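You operate a simulated robot arm through the tools that you are given. There is no shell and no other tool.

You run a simulated robot arm. Do the job below in one go: nothing can be reset, and whatever is moved stays where it is left.

JOB
Swap the motor in the test cradle for the one in Salvage.
Fine: the old one goes to Reuse; clamp the new one and close the guard; power stays off. Set down upright: motor.
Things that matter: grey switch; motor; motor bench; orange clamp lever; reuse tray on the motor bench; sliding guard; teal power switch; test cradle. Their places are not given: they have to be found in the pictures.

The check looks at the end state, three seconds after you hand in, the way a careful person would. Anything else that was tipped, shoved, dropped, spilled or broken makes it a failure.

ROBOT AND FRAMES
A 7-joint arm with a three-finger gripper, fixed in place. Base frame: the origin is on the floor under the middle of its stand, x ahead of it, y to its left, z up; the work surface is at about z = 0.88. Lengths are in m, angles in rad, forces in N, time in s.
With the tool pointing down near the work surface it reaches from about 0.14 to 0.88 m from the base axis. Its first joint turns from -2.897 to 2.897 rad. Payload 2.94 kg.
Tool frame: the origin (TCP) lies between the finger pads and is the grasp point; the fingertips stand 0.03 m ahead of it; z points along the fingers, y is the line along which they close. The gripper opens to 0.132 m; its body begins 0.107 m behind the TCP.
Orientation is that of the tool frame in the base frame, as [roll, pitch, yaw] about the fixed x, y, z axes, in that order (R = Rz(yaw) Ry(pitch) Rx(roll)). With the fingers straight down and closing along the base's y, the tool's x points along the base's -x, its y along +y and its z along -z.

CONTROLS
- The arm moves only by the tool jog_arm. Its argument "rows" is a list of rows, each an object of numbers (a shift or turn left out is 0, a gripper value left out holds the last): "dx", "dy", "dz": the shift along the base's x, y, z in units of 25 mm (1.0 is 25 mm); "ax", "ay", "az": the turn, a rotation vector about the base's x, y, z in units of 6 degrees (1.0 is 6 degrees). In form: [{"dx": .., "dy": .., "dz": .., "ax": .., "ay": .., "az": ..}, ...]. A call has 1 to 20 rows; each row shifts and turns the commanded pose from where the row before left it. "fingers" is the opening, from 0 (shut) to 1 (fully open), set as the call begins (left out, the last holds). A call with a number of a shift or a turn outside -1 to 1 is refused whole. Each row takes 0.2 s and may step no farther than 0.05 m and 0.15 rad from the row before; otherwise, or with a gripper value out of range, the whole call is refused. A pose out of reach is approached as far as the arm can. The call stops where the force on the tool passes 40 N (or 10 N more than at its start, if that is more) or the arm is blocked; 0.2 s more then pass. The fingers move at their own pace (about 0.0374 m/s each) and stop on an object; they squeeze with about 35 N. The grip force told is the motor's: it shows also when the fingers shut on nothing. Time passes only in rows, and 0.2 s behind the last, so rows that do not move let the fingers close. The reply holds the time, the measured pose of the TCP, the force on the tool along the base axes, the opening and the grip force, in the units named above and with some noise, with the torque about the TCP (base axes, N m) and any sound that the robot's microphone picked up.
- Cameras (640 x 400 px; columns grow to the right, rows downward): "scene" is fixed at [0.4008, -0.6496, 1.6275]; the picture's right is [0.99, -0.11, 0.00], its down [-0.06, -0.54, -0.84] and it looks along [0.09, 0.84, -0.54] (base axes); focal length 334 px, centre (320, 200). "wrist" rides on the gripper at [0.072, 0.003, -0.144] in the tool frame; the picture's right is [-0.04, 1.00, 0.00], its down [-0.88, -0.04, -0.48] and it looks along [-0.48, -0.02, 0.88] (tool axes); focal length 256 px, centre (320, 200).
- grab_frame(camera): a new picture of that camera. The clock stands still meanwhile.
- raise_lower(by): moves the trunk up (or, below 0, down) by that many m; the arm rides with it, the base frame stays. It gives what a move gives, with no picture.
- measure_at(camera, pixels): for up to 12 pixels [column, row] of the newest picture of that camera ("zoom" is the newest enlarged one), the place [x, y, z] in the base frame of the surface seen there, good to about 0.003 m. The clock stands still meanwhile.
- inspect(camera, box): a new picture of the part [left, top, right, bottom] of that camera's present view, enlarged. The clock stands still meanwhile.
- close_job(): hands the job in; it is judged then, once.

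Open the gripper and draw the arm clear of the work before you hand the job in, unless the task says otherwise.

The tools are called after "Call:" as a command line: name --argument value ..., lists and objects as JSON in quotes. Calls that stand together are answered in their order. jog_arm: Moves the arm, as the interface text tells. Its arguments: {"type":"object","properties":{"rows":{"type":"array"},"fingers":{"type":"number"}},"required":["rows"]} The other tools are called the same way: raise_lower (by) moves the trunk up or down; grab_frame (camera) takes a picture; measure_at (camera, pixels) gives the place of the surface under pixels of a picture; inspect (camera, box) takes an enlarged picture of a part of a camera's view; close_job () hands the job in.

At the start:

```text
clock: 0.0
position: [0.4723, 0.3063, 1.1856]
orientation: [-3.141, 0.0, 3.141]
wrist_force: [0.3, 0.5, 0.7]
torque: [0.01, 0.03, -0.03]
finger_gap: 0.132
finger_force: 0.0
trunk travel left (down, up): [-0.275, 0.265]
```

scene: 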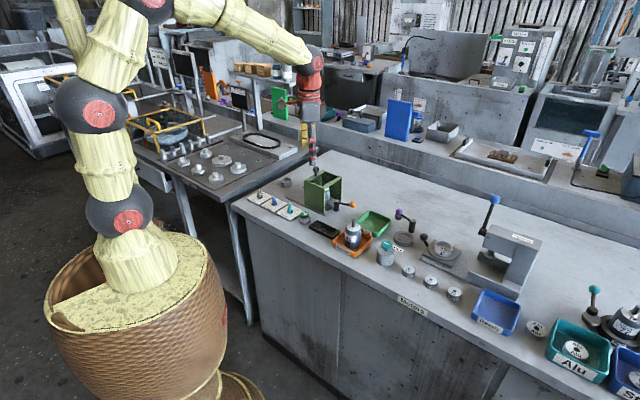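
wrist: 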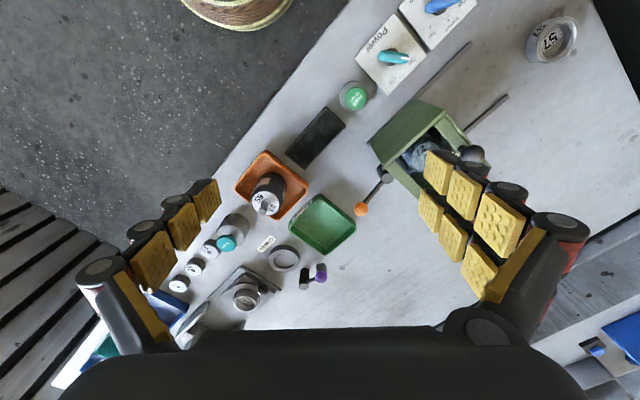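

The scene shows a green box-like guard around (322,192), an orange tray with a motor at (352,240), a green tray at (375,222), and switches near (280,205). I'll zoom in on these to understand them.

Call:
inspect --camera "scene" --box '[230, 150, 430, 275]'

Call:
inspect --camera "wrist" --box '[200, 0, 560, 225]'

```text
3.20 times, centred on (330, 212) of scene
```

zoom: 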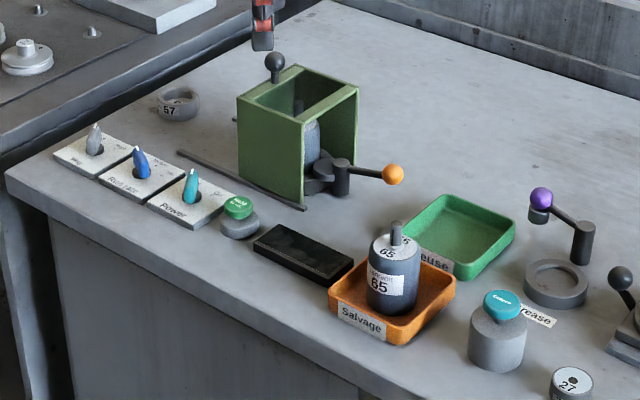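

```text
1.78 times, centred on (380, 112) of wrist
```

zoom: 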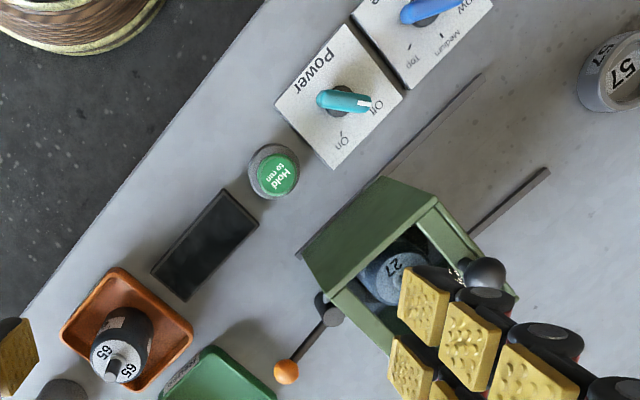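

The Salvage tray holds motor 65, the cradle under the green guard holds motor 27, and the green tray is Reuse. I'll zoom in closer on the guard and switches, then measure.

Call:
inspect --camera "scene" --box '[295, 160, 365, 222]'

Call:
measure_at --camera "zoom" --pixels '[[320, 200]]'

Call:
measure_at --camera "wrist" --pixels '[[268, 207], [361, 209], [322, 225], [270, 183], [394, 57], [355, 96], [470, 153], [421, 155], [468, 44], [508, 97], [384, 178], [437, 103]]'

```text
6.45 times, centred on (330, 191) of scene
```

zoom: 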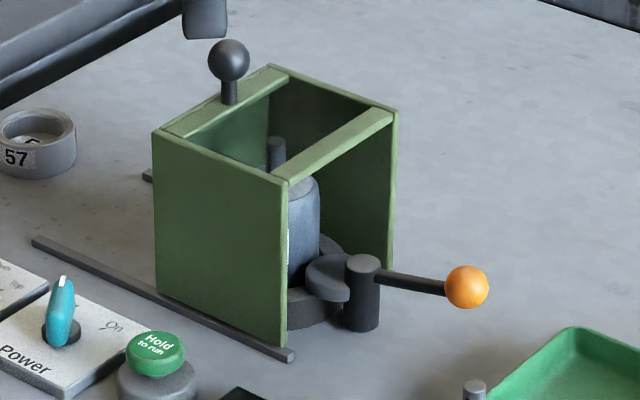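

```text
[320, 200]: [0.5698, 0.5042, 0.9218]
```

```text
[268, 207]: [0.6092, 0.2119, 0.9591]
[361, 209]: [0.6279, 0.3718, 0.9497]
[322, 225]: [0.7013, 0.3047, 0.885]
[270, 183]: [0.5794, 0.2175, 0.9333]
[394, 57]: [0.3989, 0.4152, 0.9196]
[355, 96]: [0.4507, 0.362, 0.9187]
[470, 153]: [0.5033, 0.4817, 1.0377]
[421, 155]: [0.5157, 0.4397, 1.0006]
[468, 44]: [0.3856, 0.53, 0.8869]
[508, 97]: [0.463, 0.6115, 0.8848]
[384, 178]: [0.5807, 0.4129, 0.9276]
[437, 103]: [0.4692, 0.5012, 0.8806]
```

I need geometry of the guard, rails, lever and motors; I'll measure key pixels in the current zoom: knob (228,60), guard corners, rail ends, lever ball (466,287), pivot (362,265).

Call:
measure_at --camera "zoom" --pixels '[[228, 60], [270, 70], [392, 113], [288, 182], [158, 136], [40, 243], [288, 354], [150, 176], [466, 287], [362, 262], [410, 281], [325, 270]]'

Call:
measure_at --camera "zoom" --pixels '[[276, 140], [305, 190], [305, 240], [310, 300], [228, 95], [180, 130], [340, 145], [283, 335], [160, 290], [389, 265], [330, 260], [60, 285]]'

```text
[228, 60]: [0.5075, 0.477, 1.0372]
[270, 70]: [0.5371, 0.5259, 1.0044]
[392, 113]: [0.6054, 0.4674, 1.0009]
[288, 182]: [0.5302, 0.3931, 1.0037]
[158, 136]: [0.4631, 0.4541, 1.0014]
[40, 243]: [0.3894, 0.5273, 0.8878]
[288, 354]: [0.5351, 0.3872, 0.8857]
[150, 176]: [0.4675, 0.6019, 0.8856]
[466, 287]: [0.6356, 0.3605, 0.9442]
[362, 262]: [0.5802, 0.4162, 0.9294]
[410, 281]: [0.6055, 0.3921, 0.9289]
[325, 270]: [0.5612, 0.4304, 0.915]
```

```text
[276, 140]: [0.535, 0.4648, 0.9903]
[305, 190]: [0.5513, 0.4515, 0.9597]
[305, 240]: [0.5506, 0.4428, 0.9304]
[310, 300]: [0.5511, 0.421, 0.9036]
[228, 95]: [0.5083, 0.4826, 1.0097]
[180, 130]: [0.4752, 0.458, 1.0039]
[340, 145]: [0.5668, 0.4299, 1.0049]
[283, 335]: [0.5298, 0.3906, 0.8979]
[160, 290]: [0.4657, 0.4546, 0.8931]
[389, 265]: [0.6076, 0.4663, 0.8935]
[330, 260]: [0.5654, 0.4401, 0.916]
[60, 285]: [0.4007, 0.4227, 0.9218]
```

Guard corners are about (0.463,0.454), (0.530,0.393), (0.605,0.467), (0.537,0.526), top z≈1.004, with rails running along (0.72,-0.69). Now I look closely at the switches and at the other clamp with the purple ball to understand how a clamp lever opens.

Call:
inspect --camera "scene" --box '[240, 180, 320, 230]'

Call:
inspect --camera "scene" --box '[370, 195, 480, 264]'

Call:
measure_at --camera "zoom" --pixels '[[320, 200]]'

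```text
8.00 times, centred on (280, 205) of scene
```

zoom: 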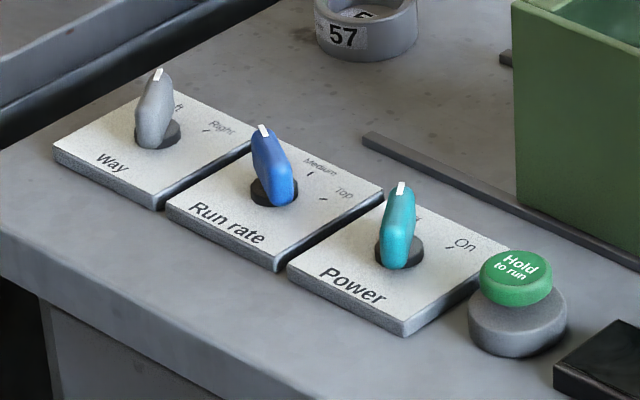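

```text
5.80 times, centred on (425, 230) of scene
```

zoom: 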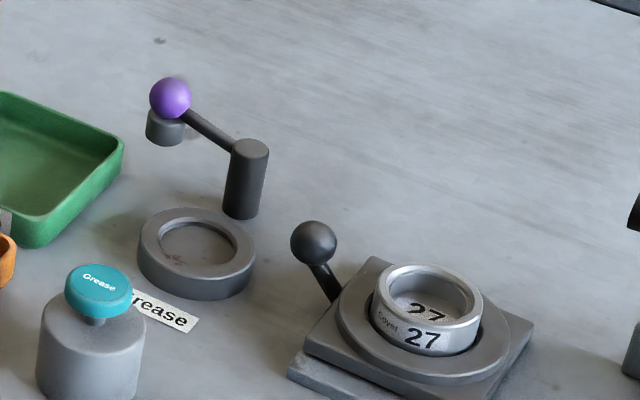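

```text
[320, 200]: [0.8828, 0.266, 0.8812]
```

The teal power switch points at Off and the grey "Way" switch points Left; both stay. Next I look at the motor in Salvage and the Reuse tray.

Call:
inspect --camera "scene" --box '[325, 200, 405, 262]'

Call:
measure_at --camera "scene" --pixels '[[353, 226], [352, 236], [352, 248], [345, 255], [333, 240], [348, 258], [373, 245], [358, 223], [376, 212], [391, 222], [370, 237], [375, 224]]'

Call:
inspect --camera "wrist" --box '[220, 130, 380, 250]'

```text
6.45 times, centred on (365, 231) of scene
```

zoom: 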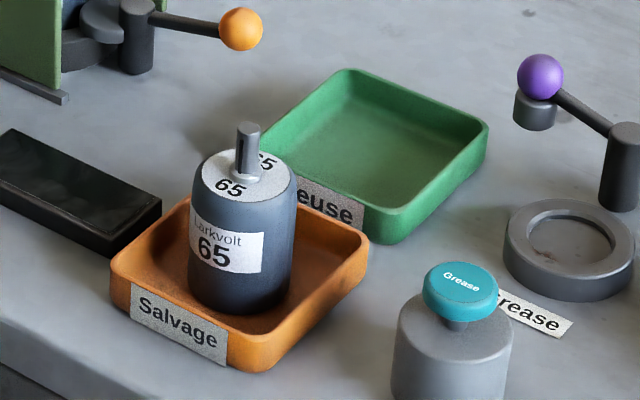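

```text
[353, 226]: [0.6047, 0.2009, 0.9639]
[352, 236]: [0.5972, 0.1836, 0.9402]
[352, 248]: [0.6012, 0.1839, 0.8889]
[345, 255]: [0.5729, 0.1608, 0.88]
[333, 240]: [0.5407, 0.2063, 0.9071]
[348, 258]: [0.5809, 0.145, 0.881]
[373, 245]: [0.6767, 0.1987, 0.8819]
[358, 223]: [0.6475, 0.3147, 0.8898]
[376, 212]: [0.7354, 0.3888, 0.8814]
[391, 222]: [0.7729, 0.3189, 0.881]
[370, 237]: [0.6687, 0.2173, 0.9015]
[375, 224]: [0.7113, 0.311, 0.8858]
```

```text
3.33 times, centred on (300, 190) of wrist
```

zoom: 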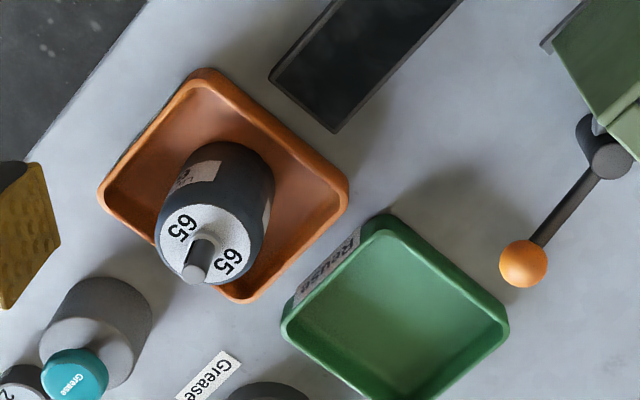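

Motor 65 stands upright in the Salvage tray. I measure its top face, shaft, the tray rims and the Reuse tray in this zoomed wrist view.

Call:
measure_at --camera "zoom" --pixels '[[180, 228], [228, 262], [193, 275], [200, 215], [170, 210], [240, 240], [208, 75], [340, 180], [240, 298], [102, 195], [280, 200], [205, 130]]'

Call:
measure_at --camera "zoom" --pixels '[[388, 222], [500, 310], [288, 325], [400, 310], [240, 150], [215, 145], [525, 262], [605, 160], [420, 290], [370, 330], [440, 340], [400, 395]]'

```text
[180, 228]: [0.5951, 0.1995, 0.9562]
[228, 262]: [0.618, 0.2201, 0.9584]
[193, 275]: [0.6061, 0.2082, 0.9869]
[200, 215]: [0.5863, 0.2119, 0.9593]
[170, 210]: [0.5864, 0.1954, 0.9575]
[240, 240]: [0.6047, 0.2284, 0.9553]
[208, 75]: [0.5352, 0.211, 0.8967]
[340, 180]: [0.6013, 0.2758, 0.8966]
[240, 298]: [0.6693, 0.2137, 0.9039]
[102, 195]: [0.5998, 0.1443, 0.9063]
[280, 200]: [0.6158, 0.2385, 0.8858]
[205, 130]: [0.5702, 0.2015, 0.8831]
```

```text
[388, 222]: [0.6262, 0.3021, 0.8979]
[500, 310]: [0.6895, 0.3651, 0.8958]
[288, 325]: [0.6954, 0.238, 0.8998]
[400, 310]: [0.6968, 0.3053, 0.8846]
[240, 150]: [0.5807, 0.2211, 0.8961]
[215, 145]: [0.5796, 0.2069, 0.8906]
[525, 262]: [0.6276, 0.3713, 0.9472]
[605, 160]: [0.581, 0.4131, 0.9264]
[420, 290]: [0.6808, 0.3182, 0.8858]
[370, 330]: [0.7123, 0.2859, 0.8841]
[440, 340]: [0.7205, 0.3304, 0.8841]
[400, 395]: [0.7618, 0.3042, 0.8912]
```

Motor 65's centre is near (0.605,0.209), with its body top at z≈0.957. The guard knob is near (0.5075,0.484,1.030), so I move above it and turn the closing line along the rails.

Call:
jog_arm --rows '[{"dx": 0.176, "dy": 0.889, "az": 0.958}, {"dx": 0.176, "dy": 0.889, "az": 0.958}, {"dx": 0.176, "dy": 0.889, "az": 0.958}, {"dx": 0.176, "dy": 0.889, "az": 0.958}, {"dx": 0.176, "dy": 0.889, "az": 0.958}, {"dx": 0.176, "dy": 0.889, "az": 0.958}, {"dx": 0.176, "dy": 0.889, "az": 0.958}, {"dx": 0.176, "dy": 0.889, "az": 0.958}, {}]' --fingers 1

Call:
grab_frame --camera "wrist"

Call:
grab_frame --camera "scene"

```text
clock: 2.0
position: [0.5078, 0.4829, 1.1859]
orientation: [3.141, 0.002, -2.337]
wrist_force: [-0.9, -0.4, 0.0]
torque: [0.0, 0.02, -0.01]
finger_gap: 0.1318
finger_force: 0.0
trunk travel left (down, up): [-0.275, 0.265]
```

```text
taken
```

wrist: 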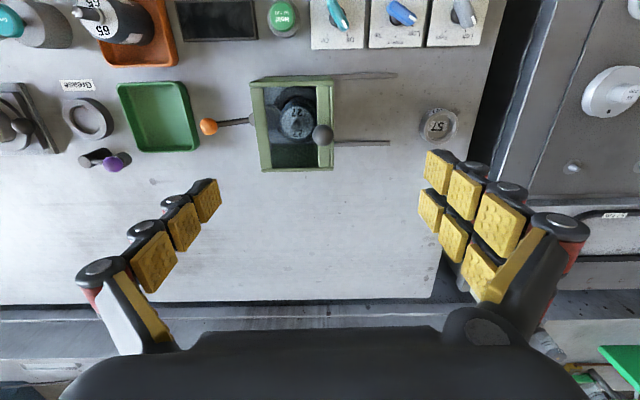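

```text
taken
```

scene: 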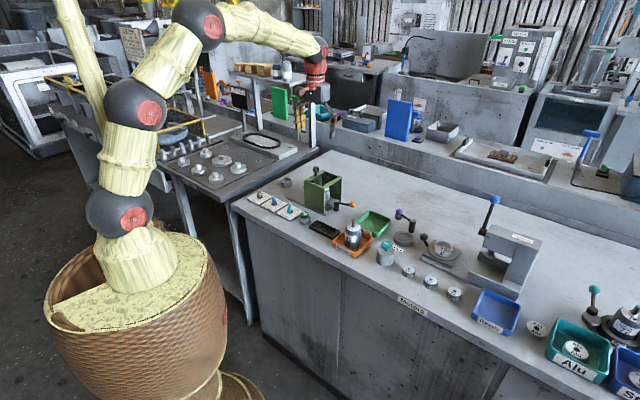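

The wrist view now aligns with the rails: knob at (322,134), directly below the TCP; rails extend right to x≈393. I zoom in on the guard/clamp.

Call:
inspect --camera "wrist" --box '[185, 60, 345, 180]'

Call:
measure_at --camera "wrist" --pixels '[[322, 134], [322, 128], [393, 75], [388, 142], [297, 117], [250, 84], [332, 80], [334, 168], [263, 170], [209, 127], [235, 122], [300, 135]]'

```text
3.33 times, centred on (265, 120) of wrist
```

zoom: 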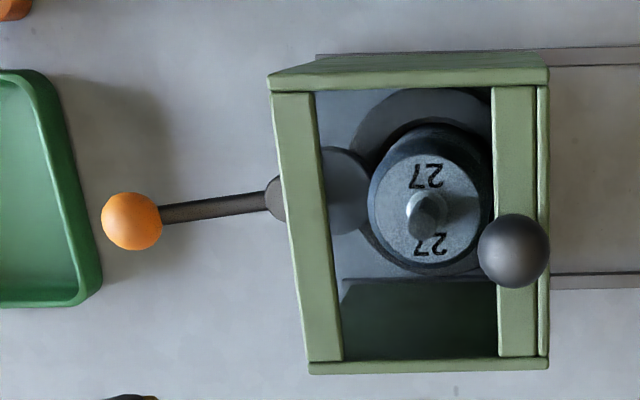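

```text
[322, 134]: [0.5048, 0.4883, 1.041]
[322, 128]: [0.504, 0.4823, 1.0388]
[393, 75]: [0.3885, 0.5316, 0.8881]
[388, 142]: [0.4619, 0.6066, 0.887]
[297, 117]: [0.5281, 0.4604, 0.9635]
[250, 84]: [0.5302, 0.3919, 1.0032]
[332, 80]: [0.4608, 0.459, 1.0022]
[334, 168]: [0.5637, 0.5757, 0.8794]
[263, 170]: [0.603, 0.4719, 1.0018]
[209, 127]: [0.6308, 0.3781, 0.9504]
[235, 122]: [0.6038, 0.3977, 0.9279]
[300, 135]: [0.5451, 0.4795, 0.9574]
```

The knob ball's centre works out to about (0.507,0.489,1.029) and the guard's top bar is at 1.003. I descend to TCP z≈1.040 so the fingertips stay above the bar with the ball between the pads.

Call:
jog_arm --rows '[{"dx": -0.03, "dy": 0.24, "dz": -0.95}, {"dz": -0.98}, {"dz": -0.98}, {"dz": -0.98}, {"dz": -0.98}, {"dz": -0.966}, {}]' --fingers 1

Call:
grab_frame --camera "wrist"

Call:
inspect --camera "scene" --box '[270, 120, 390, 210]'

```text
clock: 3.6
position: [0.5066, 0.4895, 1.0402]
orientation: [-3.141, 0.001, -2.338]
wrist_force: [0.3, -0.6, 0.1]
torque: [0.02, 0.02, -0.02]
finger_gap: 0.1318
finger_force: 0.1
trunk travel left (down, up): [-0.275, 0.265]
```

```text
taken
```

wrist: 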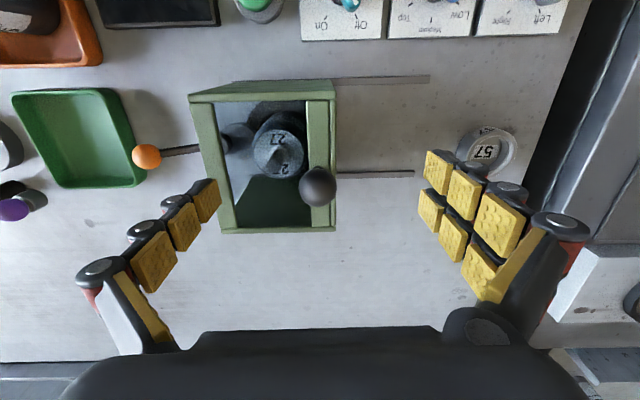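

```text
4.44 times, centred on (330, 165) of scene
```

zoom: 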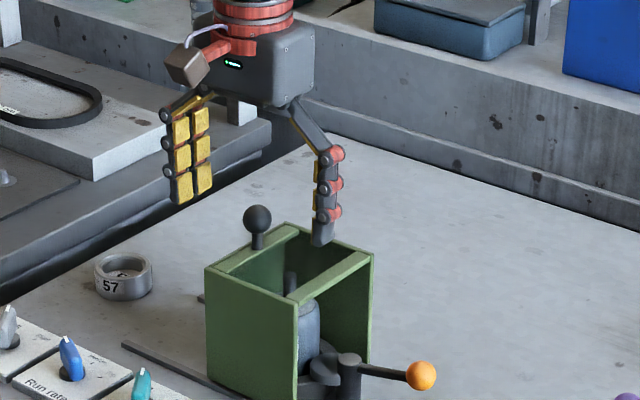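

The knob at (318,187) in the wrist view coincides with the TCP projection (320,191). I close the fingers on it.

Call:
jog_arm --rows '[{}, {}, {}, {}, {}, {}, {}, {}, {}, {}]' --fingers 0

Call:
grab_frame --camera "wrist"

Call:
inspect --camera "scene" --box '[270, 120, 390, 210]'

```text
clock: 5.8
position: [0.5064, 0.4891, 1.039]
orientation: [-3.141, 0.001, -2.339]
wrist_force: [2.6, -2.4, -0.7]
torque: [0.01, -0.14, 0.15]
finger_gap: 0.024
finger_force: 42.6
trunk travel left (down, up): [-0.275, 0.265]
```

```text
taken
```

wrist: 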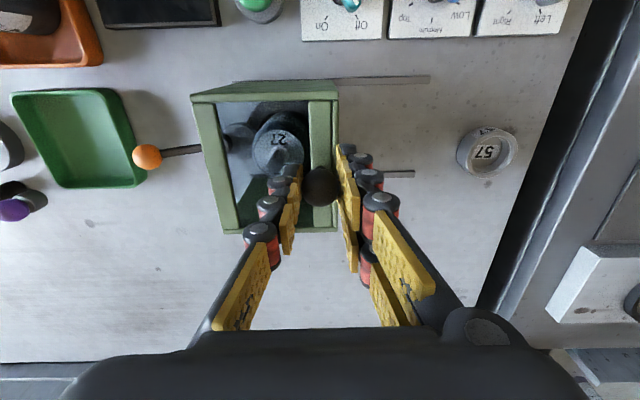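

```text
4.44 times, centred on (330, 165) of scene
```

zoom: 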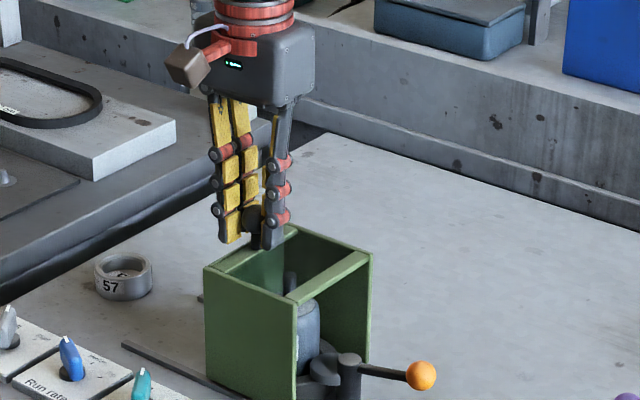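

The knob is held (gap 0.024 m). I begin sliding the guard back along the rails, direction (-0.715, 0.699), gently at first.

Call:
jog_arm --rows '[{"dx": -0.29, "dy": 0.28}, {"dx": -0.29, "dy": 0.28}, {"dx": -0.29, "dy": 0.28}, {"dx": -0.29, "dy": 0.28}]' --fingers 0

Call:
grab_frame --camera "wrist"

```text
clock: 6.8
position: [0.4766, 0.5183, 1.0396]
orientation: [-3.141, -0.002, -2.337]
wrist_force: [2.8, 4.2, -6.2]
torque: [0.35, -0.55, -0.01]
finger_gap: 0.024
finger_force: 45.2
trunk travel left (down, up): [-0.275, 0.265]
```

```text
taken
```

wrist: 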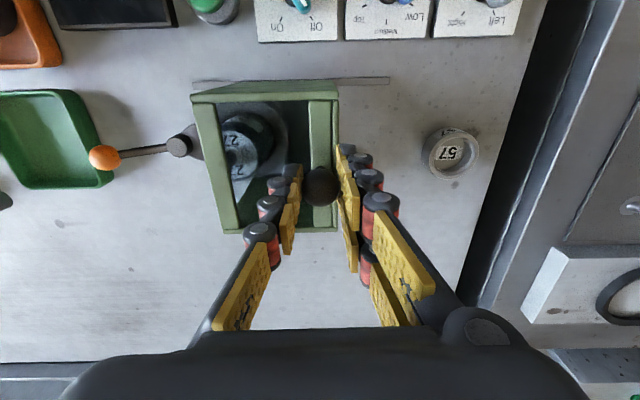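

The guard slides along with the hand at low force. I continue toward the end of the rails.

Call:
jog_arm --rows '[{"dx": -0.29, "dy": 0.285}, {"dx": -0.29, "dy": 0.285}, {"dx": -0.29, "dy": 0.285}, {"dx": -0.29, "dy": 0.285}, {"dx": -0.29, "dy": 0.285}, {"dx": -0.2, "dy": 0.197}]' --fingers 0

Call:
grab_frame --camera "wrist"

Call:
inspect --camera "scene" --box '[250, 120, 390, 225]'

```text
clock: 8.2
position: [0.4372, 0.5574, 1.0393]
orientation: [3.141, 0.0, -2.34]
wrist_force: [1.9, 2.5, -5.3]
torque: [-0.53, 0.46, -0.06]
finger_gap: 0.0239
finger_force: 45.0
trunk travel left (down, up): [-0.275, 0.265]
```

```text
taken
```

wrist: 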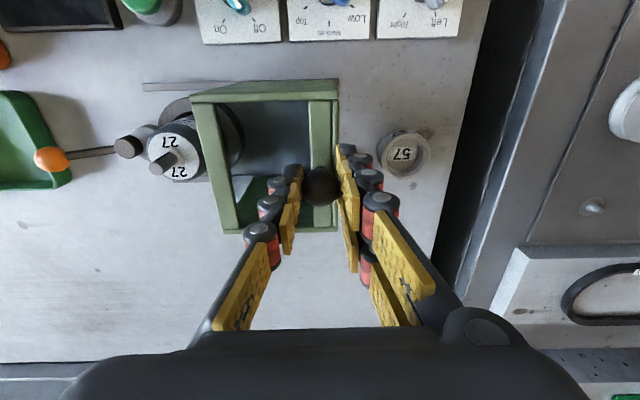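

```text
3.81 times, centred on (320, 172) of scene
```

zoom: 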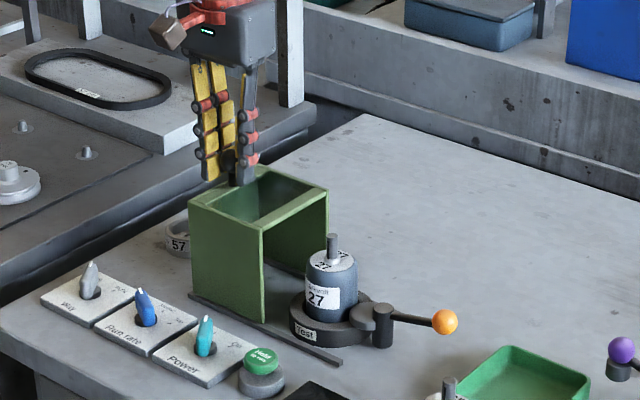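

The guard has travelled ~0.098 m. Ring 57 at (404,153) lies behind the guard, so I check clearances before sliding farther.

Call:
measure_at --camera "wrist" --pixels '[[380, 155], [404, 175], [378, 145], [405, 150], [337, 83], [145, 87], [183, 132], [163, 163], [200, 110], [130, 145], [52, 160], [335, 95]]'

Call:
measure_at --camera "zoom" --pixels '[[192, 296], [190, 203], [262, 228], [265, 318], [328, 190], [340, 361], [333, 240], [333, 262], [310, 262], [180, 245], [355, 262], [383, 310]]'

```text
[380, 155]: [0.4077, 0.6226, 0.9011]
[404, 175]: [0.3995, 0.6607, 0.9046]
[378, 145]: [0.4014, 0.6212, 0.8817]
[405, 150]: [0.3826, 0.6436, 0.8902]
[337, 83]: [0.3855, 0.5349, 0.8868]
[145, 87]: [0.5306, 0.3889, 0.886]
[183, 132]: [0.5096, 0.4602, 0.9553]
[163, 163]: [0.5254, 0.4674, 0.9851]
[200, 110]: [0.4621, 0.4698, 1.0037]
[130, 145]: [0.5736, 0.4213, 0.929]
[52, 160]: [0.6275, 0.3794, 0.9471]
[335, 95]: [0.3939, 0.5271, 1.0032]
```

```text
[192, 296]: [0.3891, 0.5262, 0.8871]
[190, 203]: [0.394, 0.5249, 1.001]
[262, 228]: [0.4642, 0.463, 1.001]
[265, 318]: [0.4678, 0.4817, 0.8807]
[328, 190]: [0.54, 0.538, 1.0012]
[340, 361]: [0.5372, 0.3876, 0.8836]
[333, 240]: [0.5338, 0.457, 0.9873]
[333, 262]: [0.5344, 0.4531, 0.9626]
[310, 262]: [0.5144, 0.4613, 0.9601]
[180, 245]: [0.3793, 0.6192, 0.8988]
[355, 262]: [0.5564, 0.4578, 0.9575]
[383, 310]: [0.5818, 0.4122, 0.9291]
```

Guard's back corner is at (0.394,0.526), within 5 mm of the rail end, and its front plane is ~0.05 m behind the motor centre – enough room. I release the knob and rise.

Call:
jog_arm --rows '[{}, {}, {}, {}, {}, {}]' --fingers 0.7

Call:
jog_arm --rows '[{"dz": 0.8}, {"dz": 1}, {"dz": 1}, {"dz": 1}, {"dx": 0.9, "dy": -0.9}, {"dx": 0.9, "dy": -0.9}, {"dx": 0.9, "dy": -0.9}, {"dx": 0.9, "dy": -0.9}, {}]'

Call:
grab_frame --camera "wrist"

Call:
inspect --camera "scene" --box '[270, 160, 390, 235]'

```text
clock: 9.6
position: [0.4371, 0.5562, 1.039]
orientation: [-3.141, 0.0, -2.339]
wrist_force: [-0.5, 0.5, 0.1]
torque: [0.01, 0.03, -0.01]
finger_gap: 0.0924
finger_force: 0.1
trunk travel left (down, up): [-0.275, 0.265]
```

```text
clock: 11.6
position: [0.5283, 0.4676, 1.1332]
orientation: [3.141, 0.0, -2.336]
wrist_force: [0.1, -0.2, 0.0]
torque: [0.02, 0.01, 0.0]
finger_gap: 0.0928
finger_force: 0.0
trunk travel left (down, up): [-0.275, 0.265]
```

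```text
taken
```

wrist: 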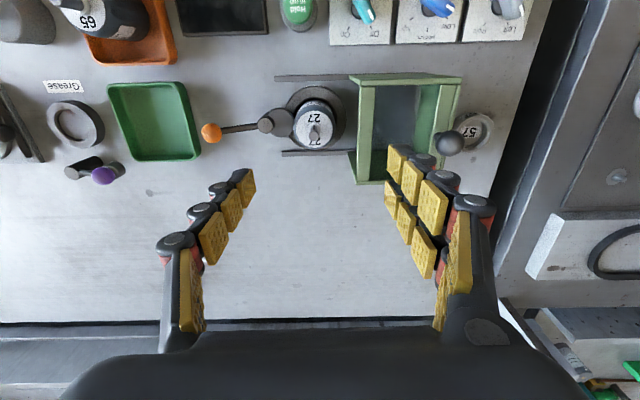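

```text
5.33 times, centred on (330, 198) of scene
```

zoom: 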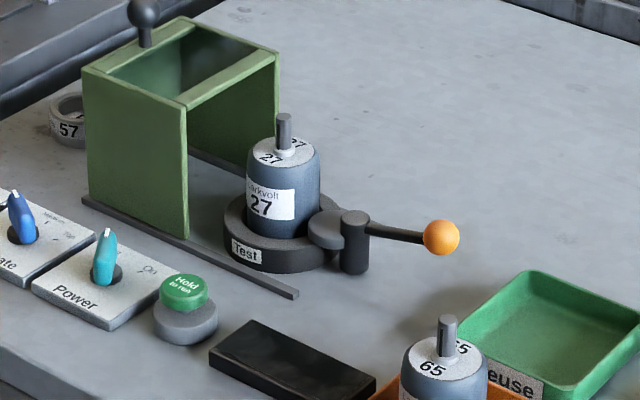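

Call:
inspect --camera "wrist" --box '[185, 60, 365, 175]'

Call:
inspect --camera "scene" --box '[308, 176, 362, 214]'

```text
3.48 times, centred on (275, 118) of wrist
```

zoom: 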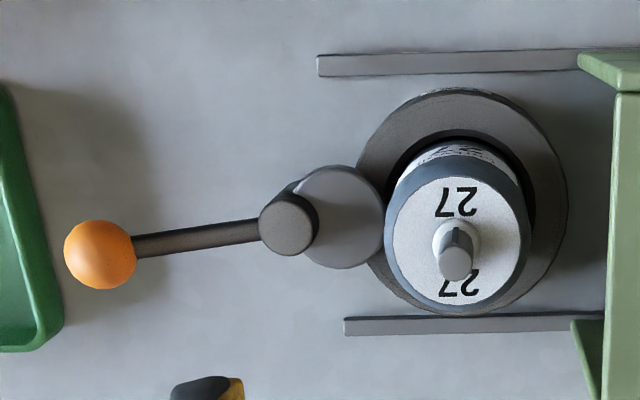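

```text
10.53 times, centred on (335, 195) of scene
```

zoom: 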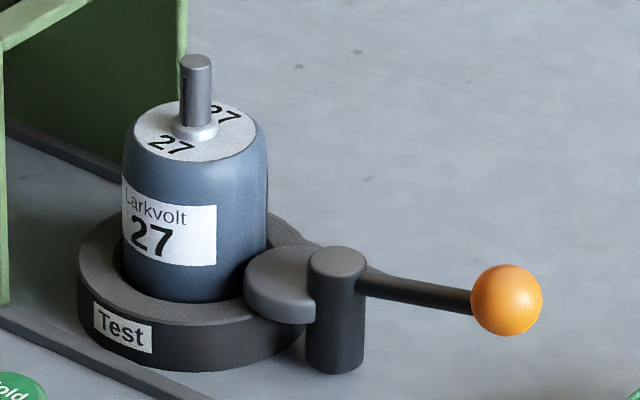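

The cam disc sits between pivot (0.579,0.416) and motor; the lever ball is near (0.636,0.372,0.937). I move above the ball and turn so the fingers close tangentially to the lever.

Call:
jog_arm --rows '[{"dx": 0.308, "dy": -0.273, "dz": -0.05, "az": -1}, {"dx": 0.308, "dy": -0.273, "dz": -0.05, "az": -1}, {"dx": 0.308, "dy": -0.273, "dz": -0.05, "az": -1}, {"dx": 0.308, "dy": -0.273, "dz": -0.05, "az": -1}, {"dx": 0.308, "dy": -0.273, "dz": -0.05, "az": -1}, {"dx": 0.308, "dy": -0.273, "dz": -0.05, "az": -1}, {"dx": 0.308, "dy": -0.273, "dz": -0.05, "az": -1}, {"dx": 0.308, "dy": -0.273, "dz": -0.05, "az": -1}, {"dx": 0.308, "dy": -0.273, "dz": -0.05, "az": -1}, {"dx": 0.308, "dy": -0.273, "dz": -0.05, "az": -1}, {"dx": 0.308, "dy": -0.273, "dz": -0.05, "az": -1}, {"dx": 0.308, "dy": -0.273, "dz": -0.05, "az": -1}, {"dx": 0.308, "dy": -0.273, "dz": -0.05, "az": -1}, {"dx": 0.308, "dy": -0.273, "dz": -0.05, "az": -1}, {}]' --fingers 0.5

Call:
grab_frame --camera "wrist"

Call:
grab_frame --camera "scene"

```text
clock: 14.8
position: [0.6328, 0.3723, 1.1174]
orientation: [-3.141, -0.002, 2.477]
wrist_force: [0.1, -0.6, 0.2]
torque: [-0.03, 0.02, 0.0]
finger_gap: 0.0659
finger_force: 0.0
trunk travel left (down, up): [-0.275, 0.265]
```

```text
taken
```

wrist: 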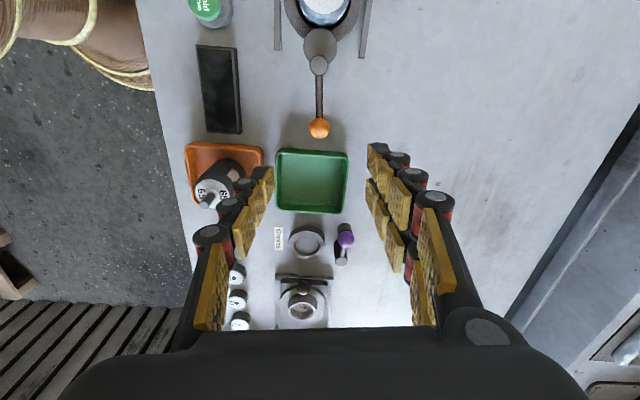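

```text
taken
```

scene: 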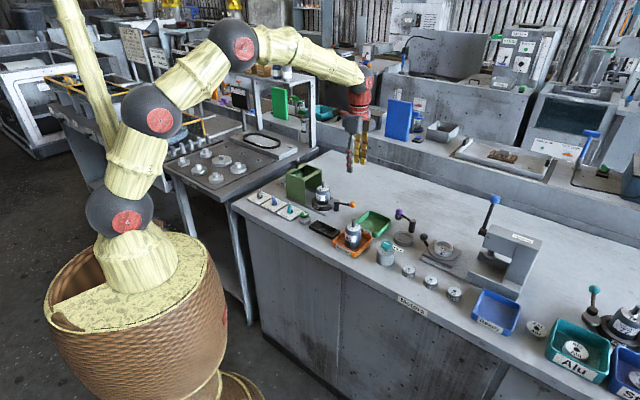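

The ball at (319,127) lies directly under the TCP and the lever runs vertically in the image. I lower the open fingers around it to z≈0.946.

Call:
jog_arm --rows '[{"dz": -0.98}, {"dz": -0.98}, {"dz": -0.98}, {"dz": -0.98}, {"dz": -0.98}, {"dz": -0.98}, {"dz": -0.98}, {}]' --fingers 0.5

Call:
grab_frame --camera "wrist"

Call:
inspect --camera "scene" --box '[290, 120, 410, 220]'

```text
clock: 16.6
position: [0.6327, 0.3714, 0.9438]
orientation: [-3.141, -0.001, 2.478]
wrist_force: [0.7, -0.5, 0.5]
torque: [0.0, 0.02, 0.01]
finger_gap: 0.066
finger_force: 0.1
trunk travel left (down, up): [-0.275, 0.265]
```

```text
taken
```

wrist: 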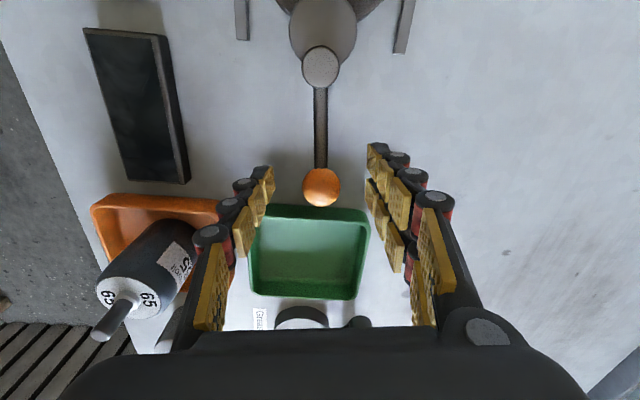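

```text
4.00 times, centred on (350, 170) of scene
```

zoom: 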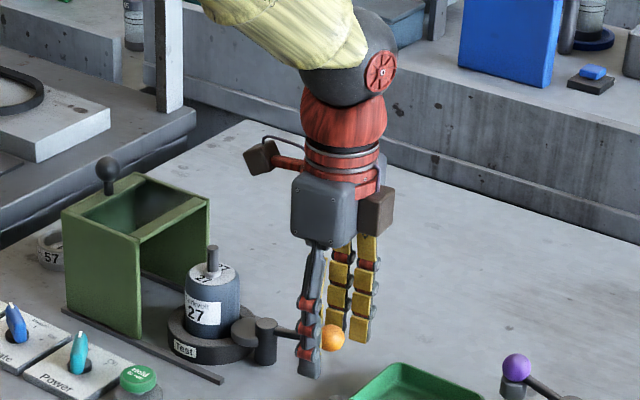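

The ball at (321,187) is centred between fingers. I measure the pivot post top (320,67) and ball for an accurate arc.

Call:
measure_at --camera "wrist" --pixels '[[320, 67], [304, 67], [337, 67], [320, 52], [320, 83], [322, 187], [322, 172], [319, 120], [320, 25], [355, 30], [292, 30]]'

Call:
jog_arm --rows '[{}, {}, {}, {}]' --fingers 0.24

```text
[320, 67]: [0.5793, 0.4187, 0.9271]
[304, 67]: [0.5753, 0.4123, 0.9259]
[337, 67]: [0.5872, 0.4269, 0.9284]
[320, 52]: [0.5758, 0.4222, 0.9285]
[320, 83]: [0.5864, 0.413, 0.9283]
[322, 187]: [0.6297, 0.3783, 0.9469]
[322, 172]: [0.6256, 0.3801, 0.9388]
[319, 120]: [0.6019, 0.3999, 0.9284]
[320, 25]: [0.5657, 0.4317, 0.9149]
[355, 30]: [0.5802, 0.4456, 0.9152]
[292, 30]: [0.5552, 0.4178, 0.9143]
```

```text
clock: 17.6
position: [0.6328, 0.3715, 0.9457]
orientation: [3.141, -0.001, 2.479]
wrist_force: [0.6, -0.7, 0.0]
torque: [0.0, 0.02, 0.02]
finger_gap: 0.0314
finger_force: 0.0
trunk travel left (down, up): [-0.275, 0.265]
```

Pivot centre ≈ (0.581,0.418), lever radius ≈ 0.070 m, lever at about −41°. I try an 18° counter-clockwise arc (toward +x+y) and watch the forces.

Call:
jog_arm --rows '[{"dx": 0.184, "dy": 0.228, "az": 1}, {"dx": 0.156, "dy": 0.244, "az": 1}, {"dx": 0.132, "dy": 0.26, "az": 1}]' --fingers 0.24

Call:
grab_frame --camera "wrist"

```text
clock: 18.4
position: [0.6465, 0.3899, 0.9455]
orientation: [3.14, 0.0, 2.793]
wrist_force: [0.2, -0.9, -0.2]
torque: [-0.04, 0.01, -0.02]
finger_gap: 0.0317
finger_force: 0.2
trunk travel left (down, up): [-0.275, 0.265]
```

```text
taken
```

wrist: 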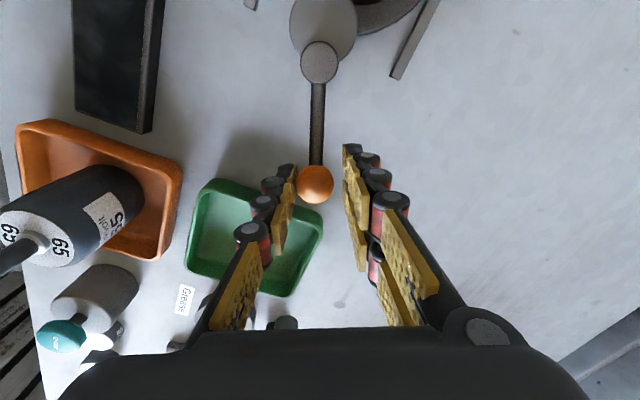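

The lever follows freely counter-clockwise (force ≈0), so that's the opening direction. I continue the arc another 36° and look.

Call:
jog_arm --rows '[{"dx": 0.104, "dy": 0.272, "az": 1}, {"dx": 0.075, "dy": 0.282, "az": 1}, {"dx": 0.045, "dy": 0.288, "az": 1}, {"dx": 0.015, "dy": 0.291, "az": 1}, {"dx": -0.016, "dy": 0.291, "az": 1}, {"dx": -0.046, "dy": 0.288, "az": 1}]' --fingers 0.24

Call:
grab_frame --camera "wrist"

Call:
inspect --camera "scene" --box '[290, 120, 410, 220]'

```text
clock: 19.8
position: [0.6523, 0.434, 0.9462]
orientation: [3.141, 0.001, -2.86]
wrist_force: [0.7, -1.0, 0.0]
torque: [-0.02, 0.01, 0.01]
finger_gap: 0.0318
finger_force: 0.1
trunk travel left (down, up): [-0.275, 0.265]
```

```text
taken
```

wrist: 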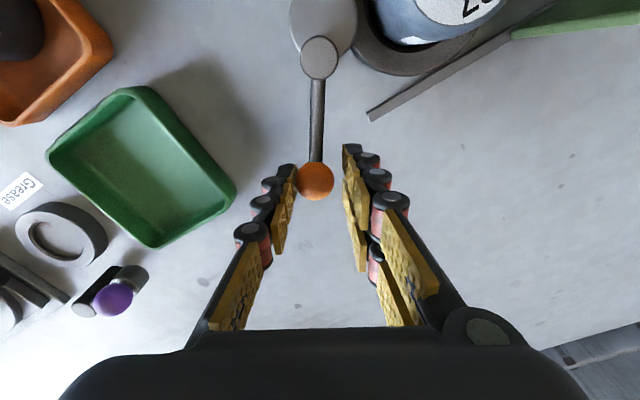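

```text
4.00 times, centred on (350, 170) of scene
```

zoom: 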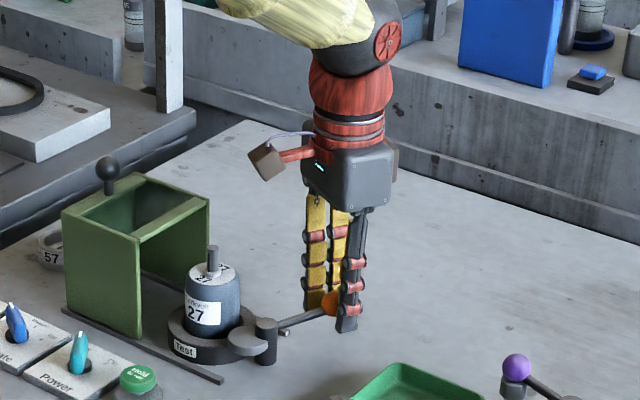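

The lever has swung ~55° and the cam disc is turning away from the motor. I continue another 36°.

Call:
jog_arm --rows '[{"dx": -0.076, "dy": 0.281, "az": 1}, {"dx": -0.105, "dy": 0.272, "az": 1}, {"dx": -0.133, "dy": 0.26, "az": 1}, {"dx": -0.159, "dy": 0.244, "az": 1}, {"dx": -0.184, "dy": 0.226, "az": 1}, {"dx": -0.206, "dy": 0.206, "az": 1}]' --fingers 0.24

Call:
grab_frame --camera "wrist"

Call:
inspect --camera "scene" --box '[290, 120, 410, 220]'

```text
clock: 21.2
position: [0.6321, 0.4687, 0.9481]
orientation: [-3.142, -0.002, -2.233]
wrist_force: [4.3, -7.2, -0.7]
torque: [-0.13, 0.0, -0.04]
finger_gap: 0.0369
finger_force: 3.1
trunk travel left (down, up): [-0.275, 0.265]
```

```text
taken
```

wrist: 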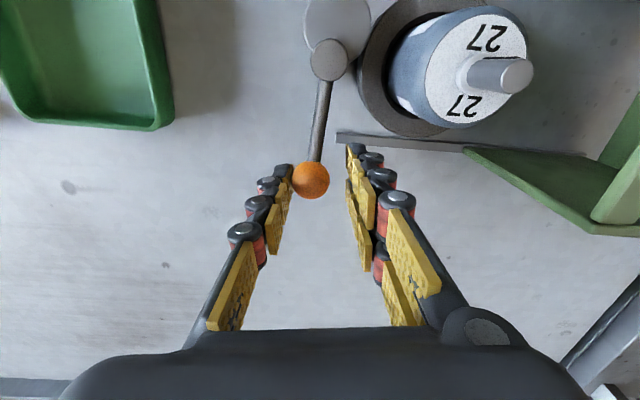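

```text
4.00 times, centred on (350, 170) of scene
```

zoom: 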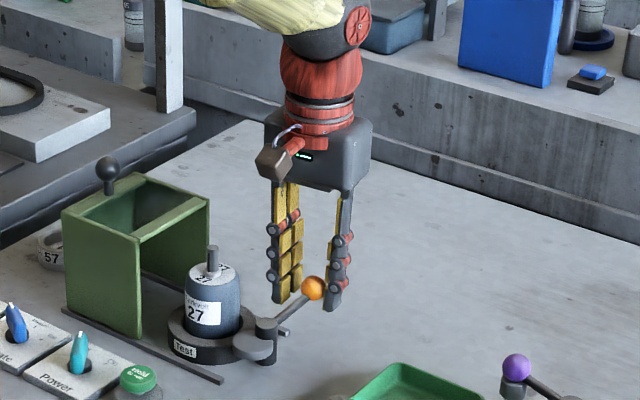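

The lever has reached its open stop (force rose to ~8 N) and the cam disc is clear of motor 27. I open the fingers and rise.

Call:
jog_arm --rows '[{"dx": 0.1, "dy": -0.08}, {}, {}, {}]' --fingers 0.5

Call:
jog_arm --rows '[{"dz": 0.9}, {"dz": 1}, {"dz": 1}, {"dz": 1}, {"dz": 1}, {"dz": 1}, {"dz": 1}, {}]'

Call:
grab_frame --camera "wrist"

Call:
inspect --camera "scene" --box '[270, 160, 390, 235]'

```text
clock: 22.2
position: [0.6343, 0.4685, 0.9464]
orientation: [3.141, 0.001, -2.235]
wrist_force: [0.1, 0.8, 0.4]
torque: [-0.04, 0.01, 0.01]
finger_gap: 0.066
finger_force: 0.0
trunk travel left (down, up): [-0.275, 0.265]
```

```text
clock: 24.0
position: [0.632, 0.4675, 1.1177]
orientation: [-3.141, -0.001, -2.234]
wrist_force: [-0.1, -0.6, 1.2]
torque: [0.01, -0.02, 0.01]
finger_gap: 0.066
finger_force: 0.1
trunk travel left (down, up): [-0.275, 0.265]
```

```text
taken
```

wrist: 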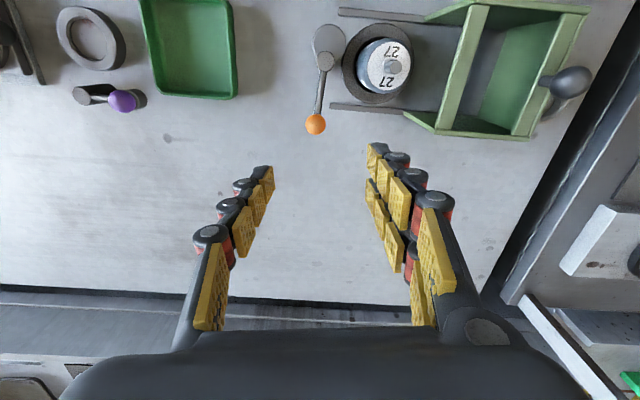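

```text
5.33 times, centred on (330, 198) of scene
```

zoom: 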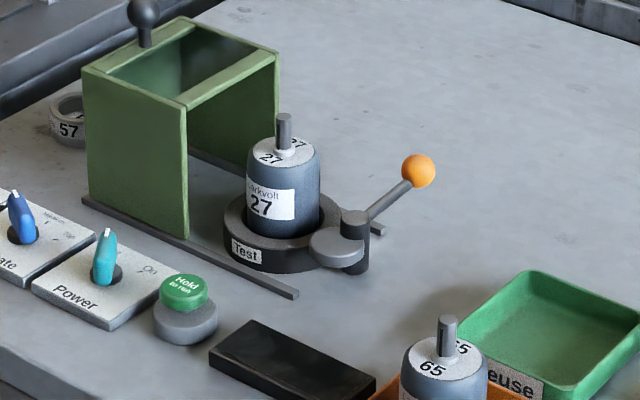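

Lever is now open. I measure motor 27's top, the cradle ring and the cam to locate the motor precisely.

Call:
inspect --camera "wrist" --box '[300, 10, 450, 110]'

Call:
measure_at --camera "wrist" --pixels '[[385, 42], [367, 68], [410, 68], [388, 88], [393, 67], [345, 62], [420, 62], [380, 98], [316, 124], [327, 40]]'

```text
4.00 times, centred on (375, 60) of wrist
```

zoom: 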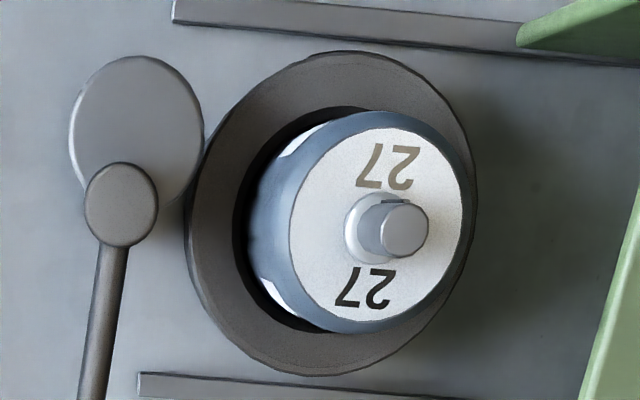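

```text
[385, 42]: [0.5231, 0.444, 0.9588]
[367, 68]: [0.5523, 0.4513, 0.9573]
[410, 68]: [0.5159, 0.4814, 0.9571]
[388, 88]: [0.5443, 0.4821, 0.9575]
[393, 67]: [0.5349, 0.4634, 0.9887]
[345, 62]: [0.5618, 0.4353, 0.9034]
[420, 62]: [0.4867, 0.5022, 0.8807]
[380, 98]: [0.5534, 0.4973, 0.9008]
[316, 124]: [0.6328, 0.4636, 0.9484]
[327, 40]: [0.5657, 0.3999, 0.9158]
```

I refine with zoom pixels: motor top disc edges, shaft top, ring outer/inner edges.

Call:
measure_at --camera "zoom" --pixels '[[298, 225], [455, 215], [380, 135], [368, 312], [404, 228], [412, 215], [200, 215], [330, 62], [270, 355], [455, 120], [250, 200], [430, 300]]'

Call:
inspect --camera "scene" --box '[300, 172, 356, 212]'

Call:
measure_at --camera "zoom" --pixels '[[320, 200], [228, 65], [228, 140], [300, 170], [190, 160], [180, 110], [265, 110], [220, 240]]'

```text
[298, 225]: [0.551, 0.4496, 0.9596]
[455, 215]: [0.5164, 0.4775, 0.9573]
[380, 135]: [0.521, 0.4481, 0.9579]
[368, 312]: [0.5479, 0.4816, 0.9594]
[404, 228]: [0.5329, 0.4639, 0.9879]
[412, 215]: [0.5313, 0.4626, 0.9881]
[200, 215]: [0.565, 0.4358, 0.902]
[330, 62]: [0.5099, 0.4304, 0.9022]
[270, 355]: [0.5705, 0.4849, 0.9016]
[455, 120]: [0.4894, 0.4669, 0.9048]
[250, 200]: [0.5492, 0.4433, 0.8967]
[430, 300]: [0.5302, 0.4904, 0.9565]
```

```text
10.00 times, centred on (328, 192) of scene
```

zoom: 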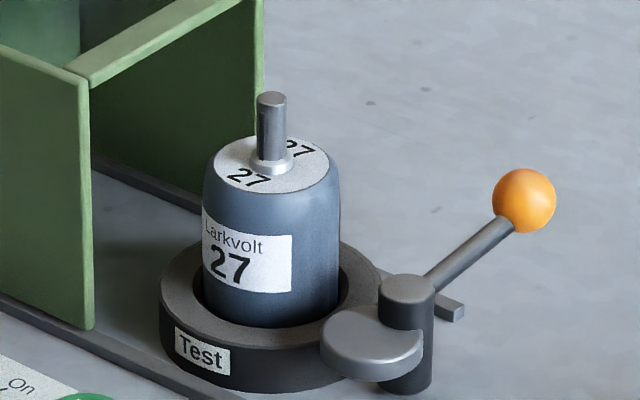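

```text
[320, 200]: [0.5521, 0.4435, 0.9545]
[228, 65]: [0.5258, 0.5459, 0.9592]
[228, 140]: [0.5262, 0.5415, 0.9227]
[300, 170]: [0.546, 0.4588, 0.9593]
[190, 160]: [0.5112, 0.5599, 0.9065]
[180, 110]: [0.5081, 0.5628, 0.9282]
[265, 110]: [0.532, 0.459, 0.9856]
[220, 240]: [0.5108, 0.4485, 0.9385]
```

Motor 27 centre ≈ (0.534,0.464), coaxial with the cradle ring (top z 0.902); body top z≈0.9585. I move above it with the closing line across the rails, fingers to ~0.10 m.

Call:
jog_arm --rows '[{"dx": -0.2306, "dy": -0.008, "az": -0.945}, {"dx": -0.2306, "dy": -0.008, "az": -0.945}, {"dx": -0.2306, "dy": -0.008, "az": -0.945}, {"dx": -0.2306, "dy": -0.008, "az": -0.945}, {"dx": -0.2306, "dy": -0.008, "az": -0.945}, {"dx": -0.2306, "dy": -0.008, "az": -0.945}, {"dx": -0.2306, "dy": -0.008, "az": -0.945}, {"dx": -0.2306, "dy": -0.008, "az": -0.945}, {"dx": -0.2306, "dy": -0.008, "az": -0.945}, {"dx": -0.2306, "dy": -0.008, "az": -0.945}, {"dx": -0.2306, "dy": -0.008, "az": -0.945}, {"dx": -0.2306, "dy": -0.008, "az": -0.945}, {"dx": -0.2306, "dy": -0.008, "az": -0.945}, {"dx": -0.2306, "dy": -0.008, "az": -0.945}, {"dx": -0.2306, "dy": -0.008, "az": -0.945}, {"dx": -0.2306, "dy": -0.008, "az": -0.945}, {"dx": -0.2306, "dy": -0.008, "az": -0.945}, {}]' --fingers 0.76

Call:
grab_frame --camera "wrist"

Call:
inspect --camera "scene" --box '[270, 110, 390, 215]'

```text
clock: 27.8
position: [0.5327, 0.4661, 1.1193]
orientation: [-3.141, 0.0, 2.366]
wrist_force: [0.2, 0.0, -0.1]
torque: [0.0, 0.02, 0.03]
finger_gap: 0.1004
finger_force: 0.0
trunk travel left (down, up): [-0.275, 0.265]
```

```text
taken
```

wrist: 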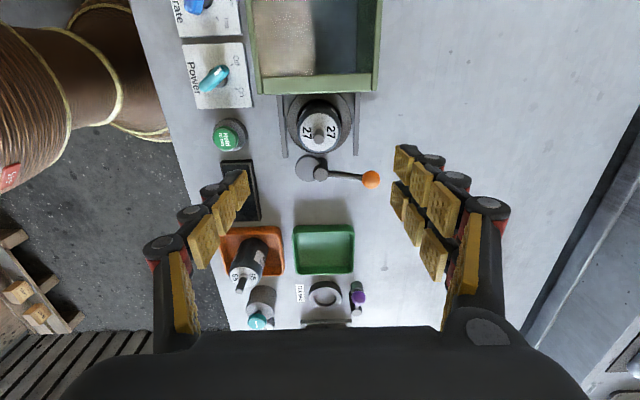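

```text
3.81 times, centred on (330, 162) of scene
```

zoom: 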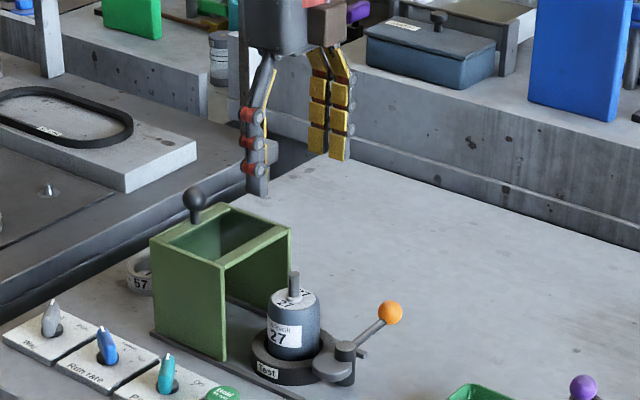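

Motor 27 shows at (319,130), right under the TCP axis. I zoom to verify centring before descending.

Call:
inspect --camera "wrist" --box '[270, 80, 370, 170]'

Call:
measure_at --camera "zoom" --pixels '[[320, 250], [320, 235], [225, 230], [420, 230], [320, 160], [320, 300], [90, 200], [550, 200], [320, 355], [320, 60]]'

```text
4.44 times, centred on (320, 125) of wrist
```

zoom: 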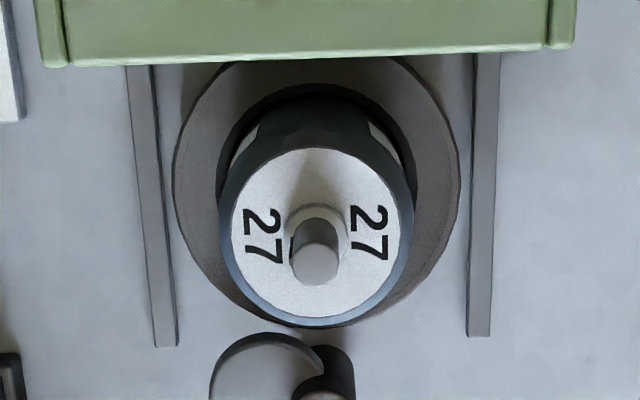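

```text
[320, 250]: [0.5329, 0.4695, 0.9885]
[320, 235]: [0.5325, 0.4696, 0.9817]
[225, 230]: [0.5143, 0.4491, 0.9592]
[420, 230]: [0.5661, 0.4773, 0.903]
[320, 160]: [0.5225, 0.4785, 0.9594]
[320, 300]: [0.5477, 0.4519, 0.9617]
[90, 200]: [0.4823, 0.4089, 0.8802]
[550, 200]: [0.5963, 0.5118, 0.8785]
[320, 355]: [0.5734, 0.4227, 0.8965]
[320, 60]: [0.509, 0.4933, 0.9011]
```

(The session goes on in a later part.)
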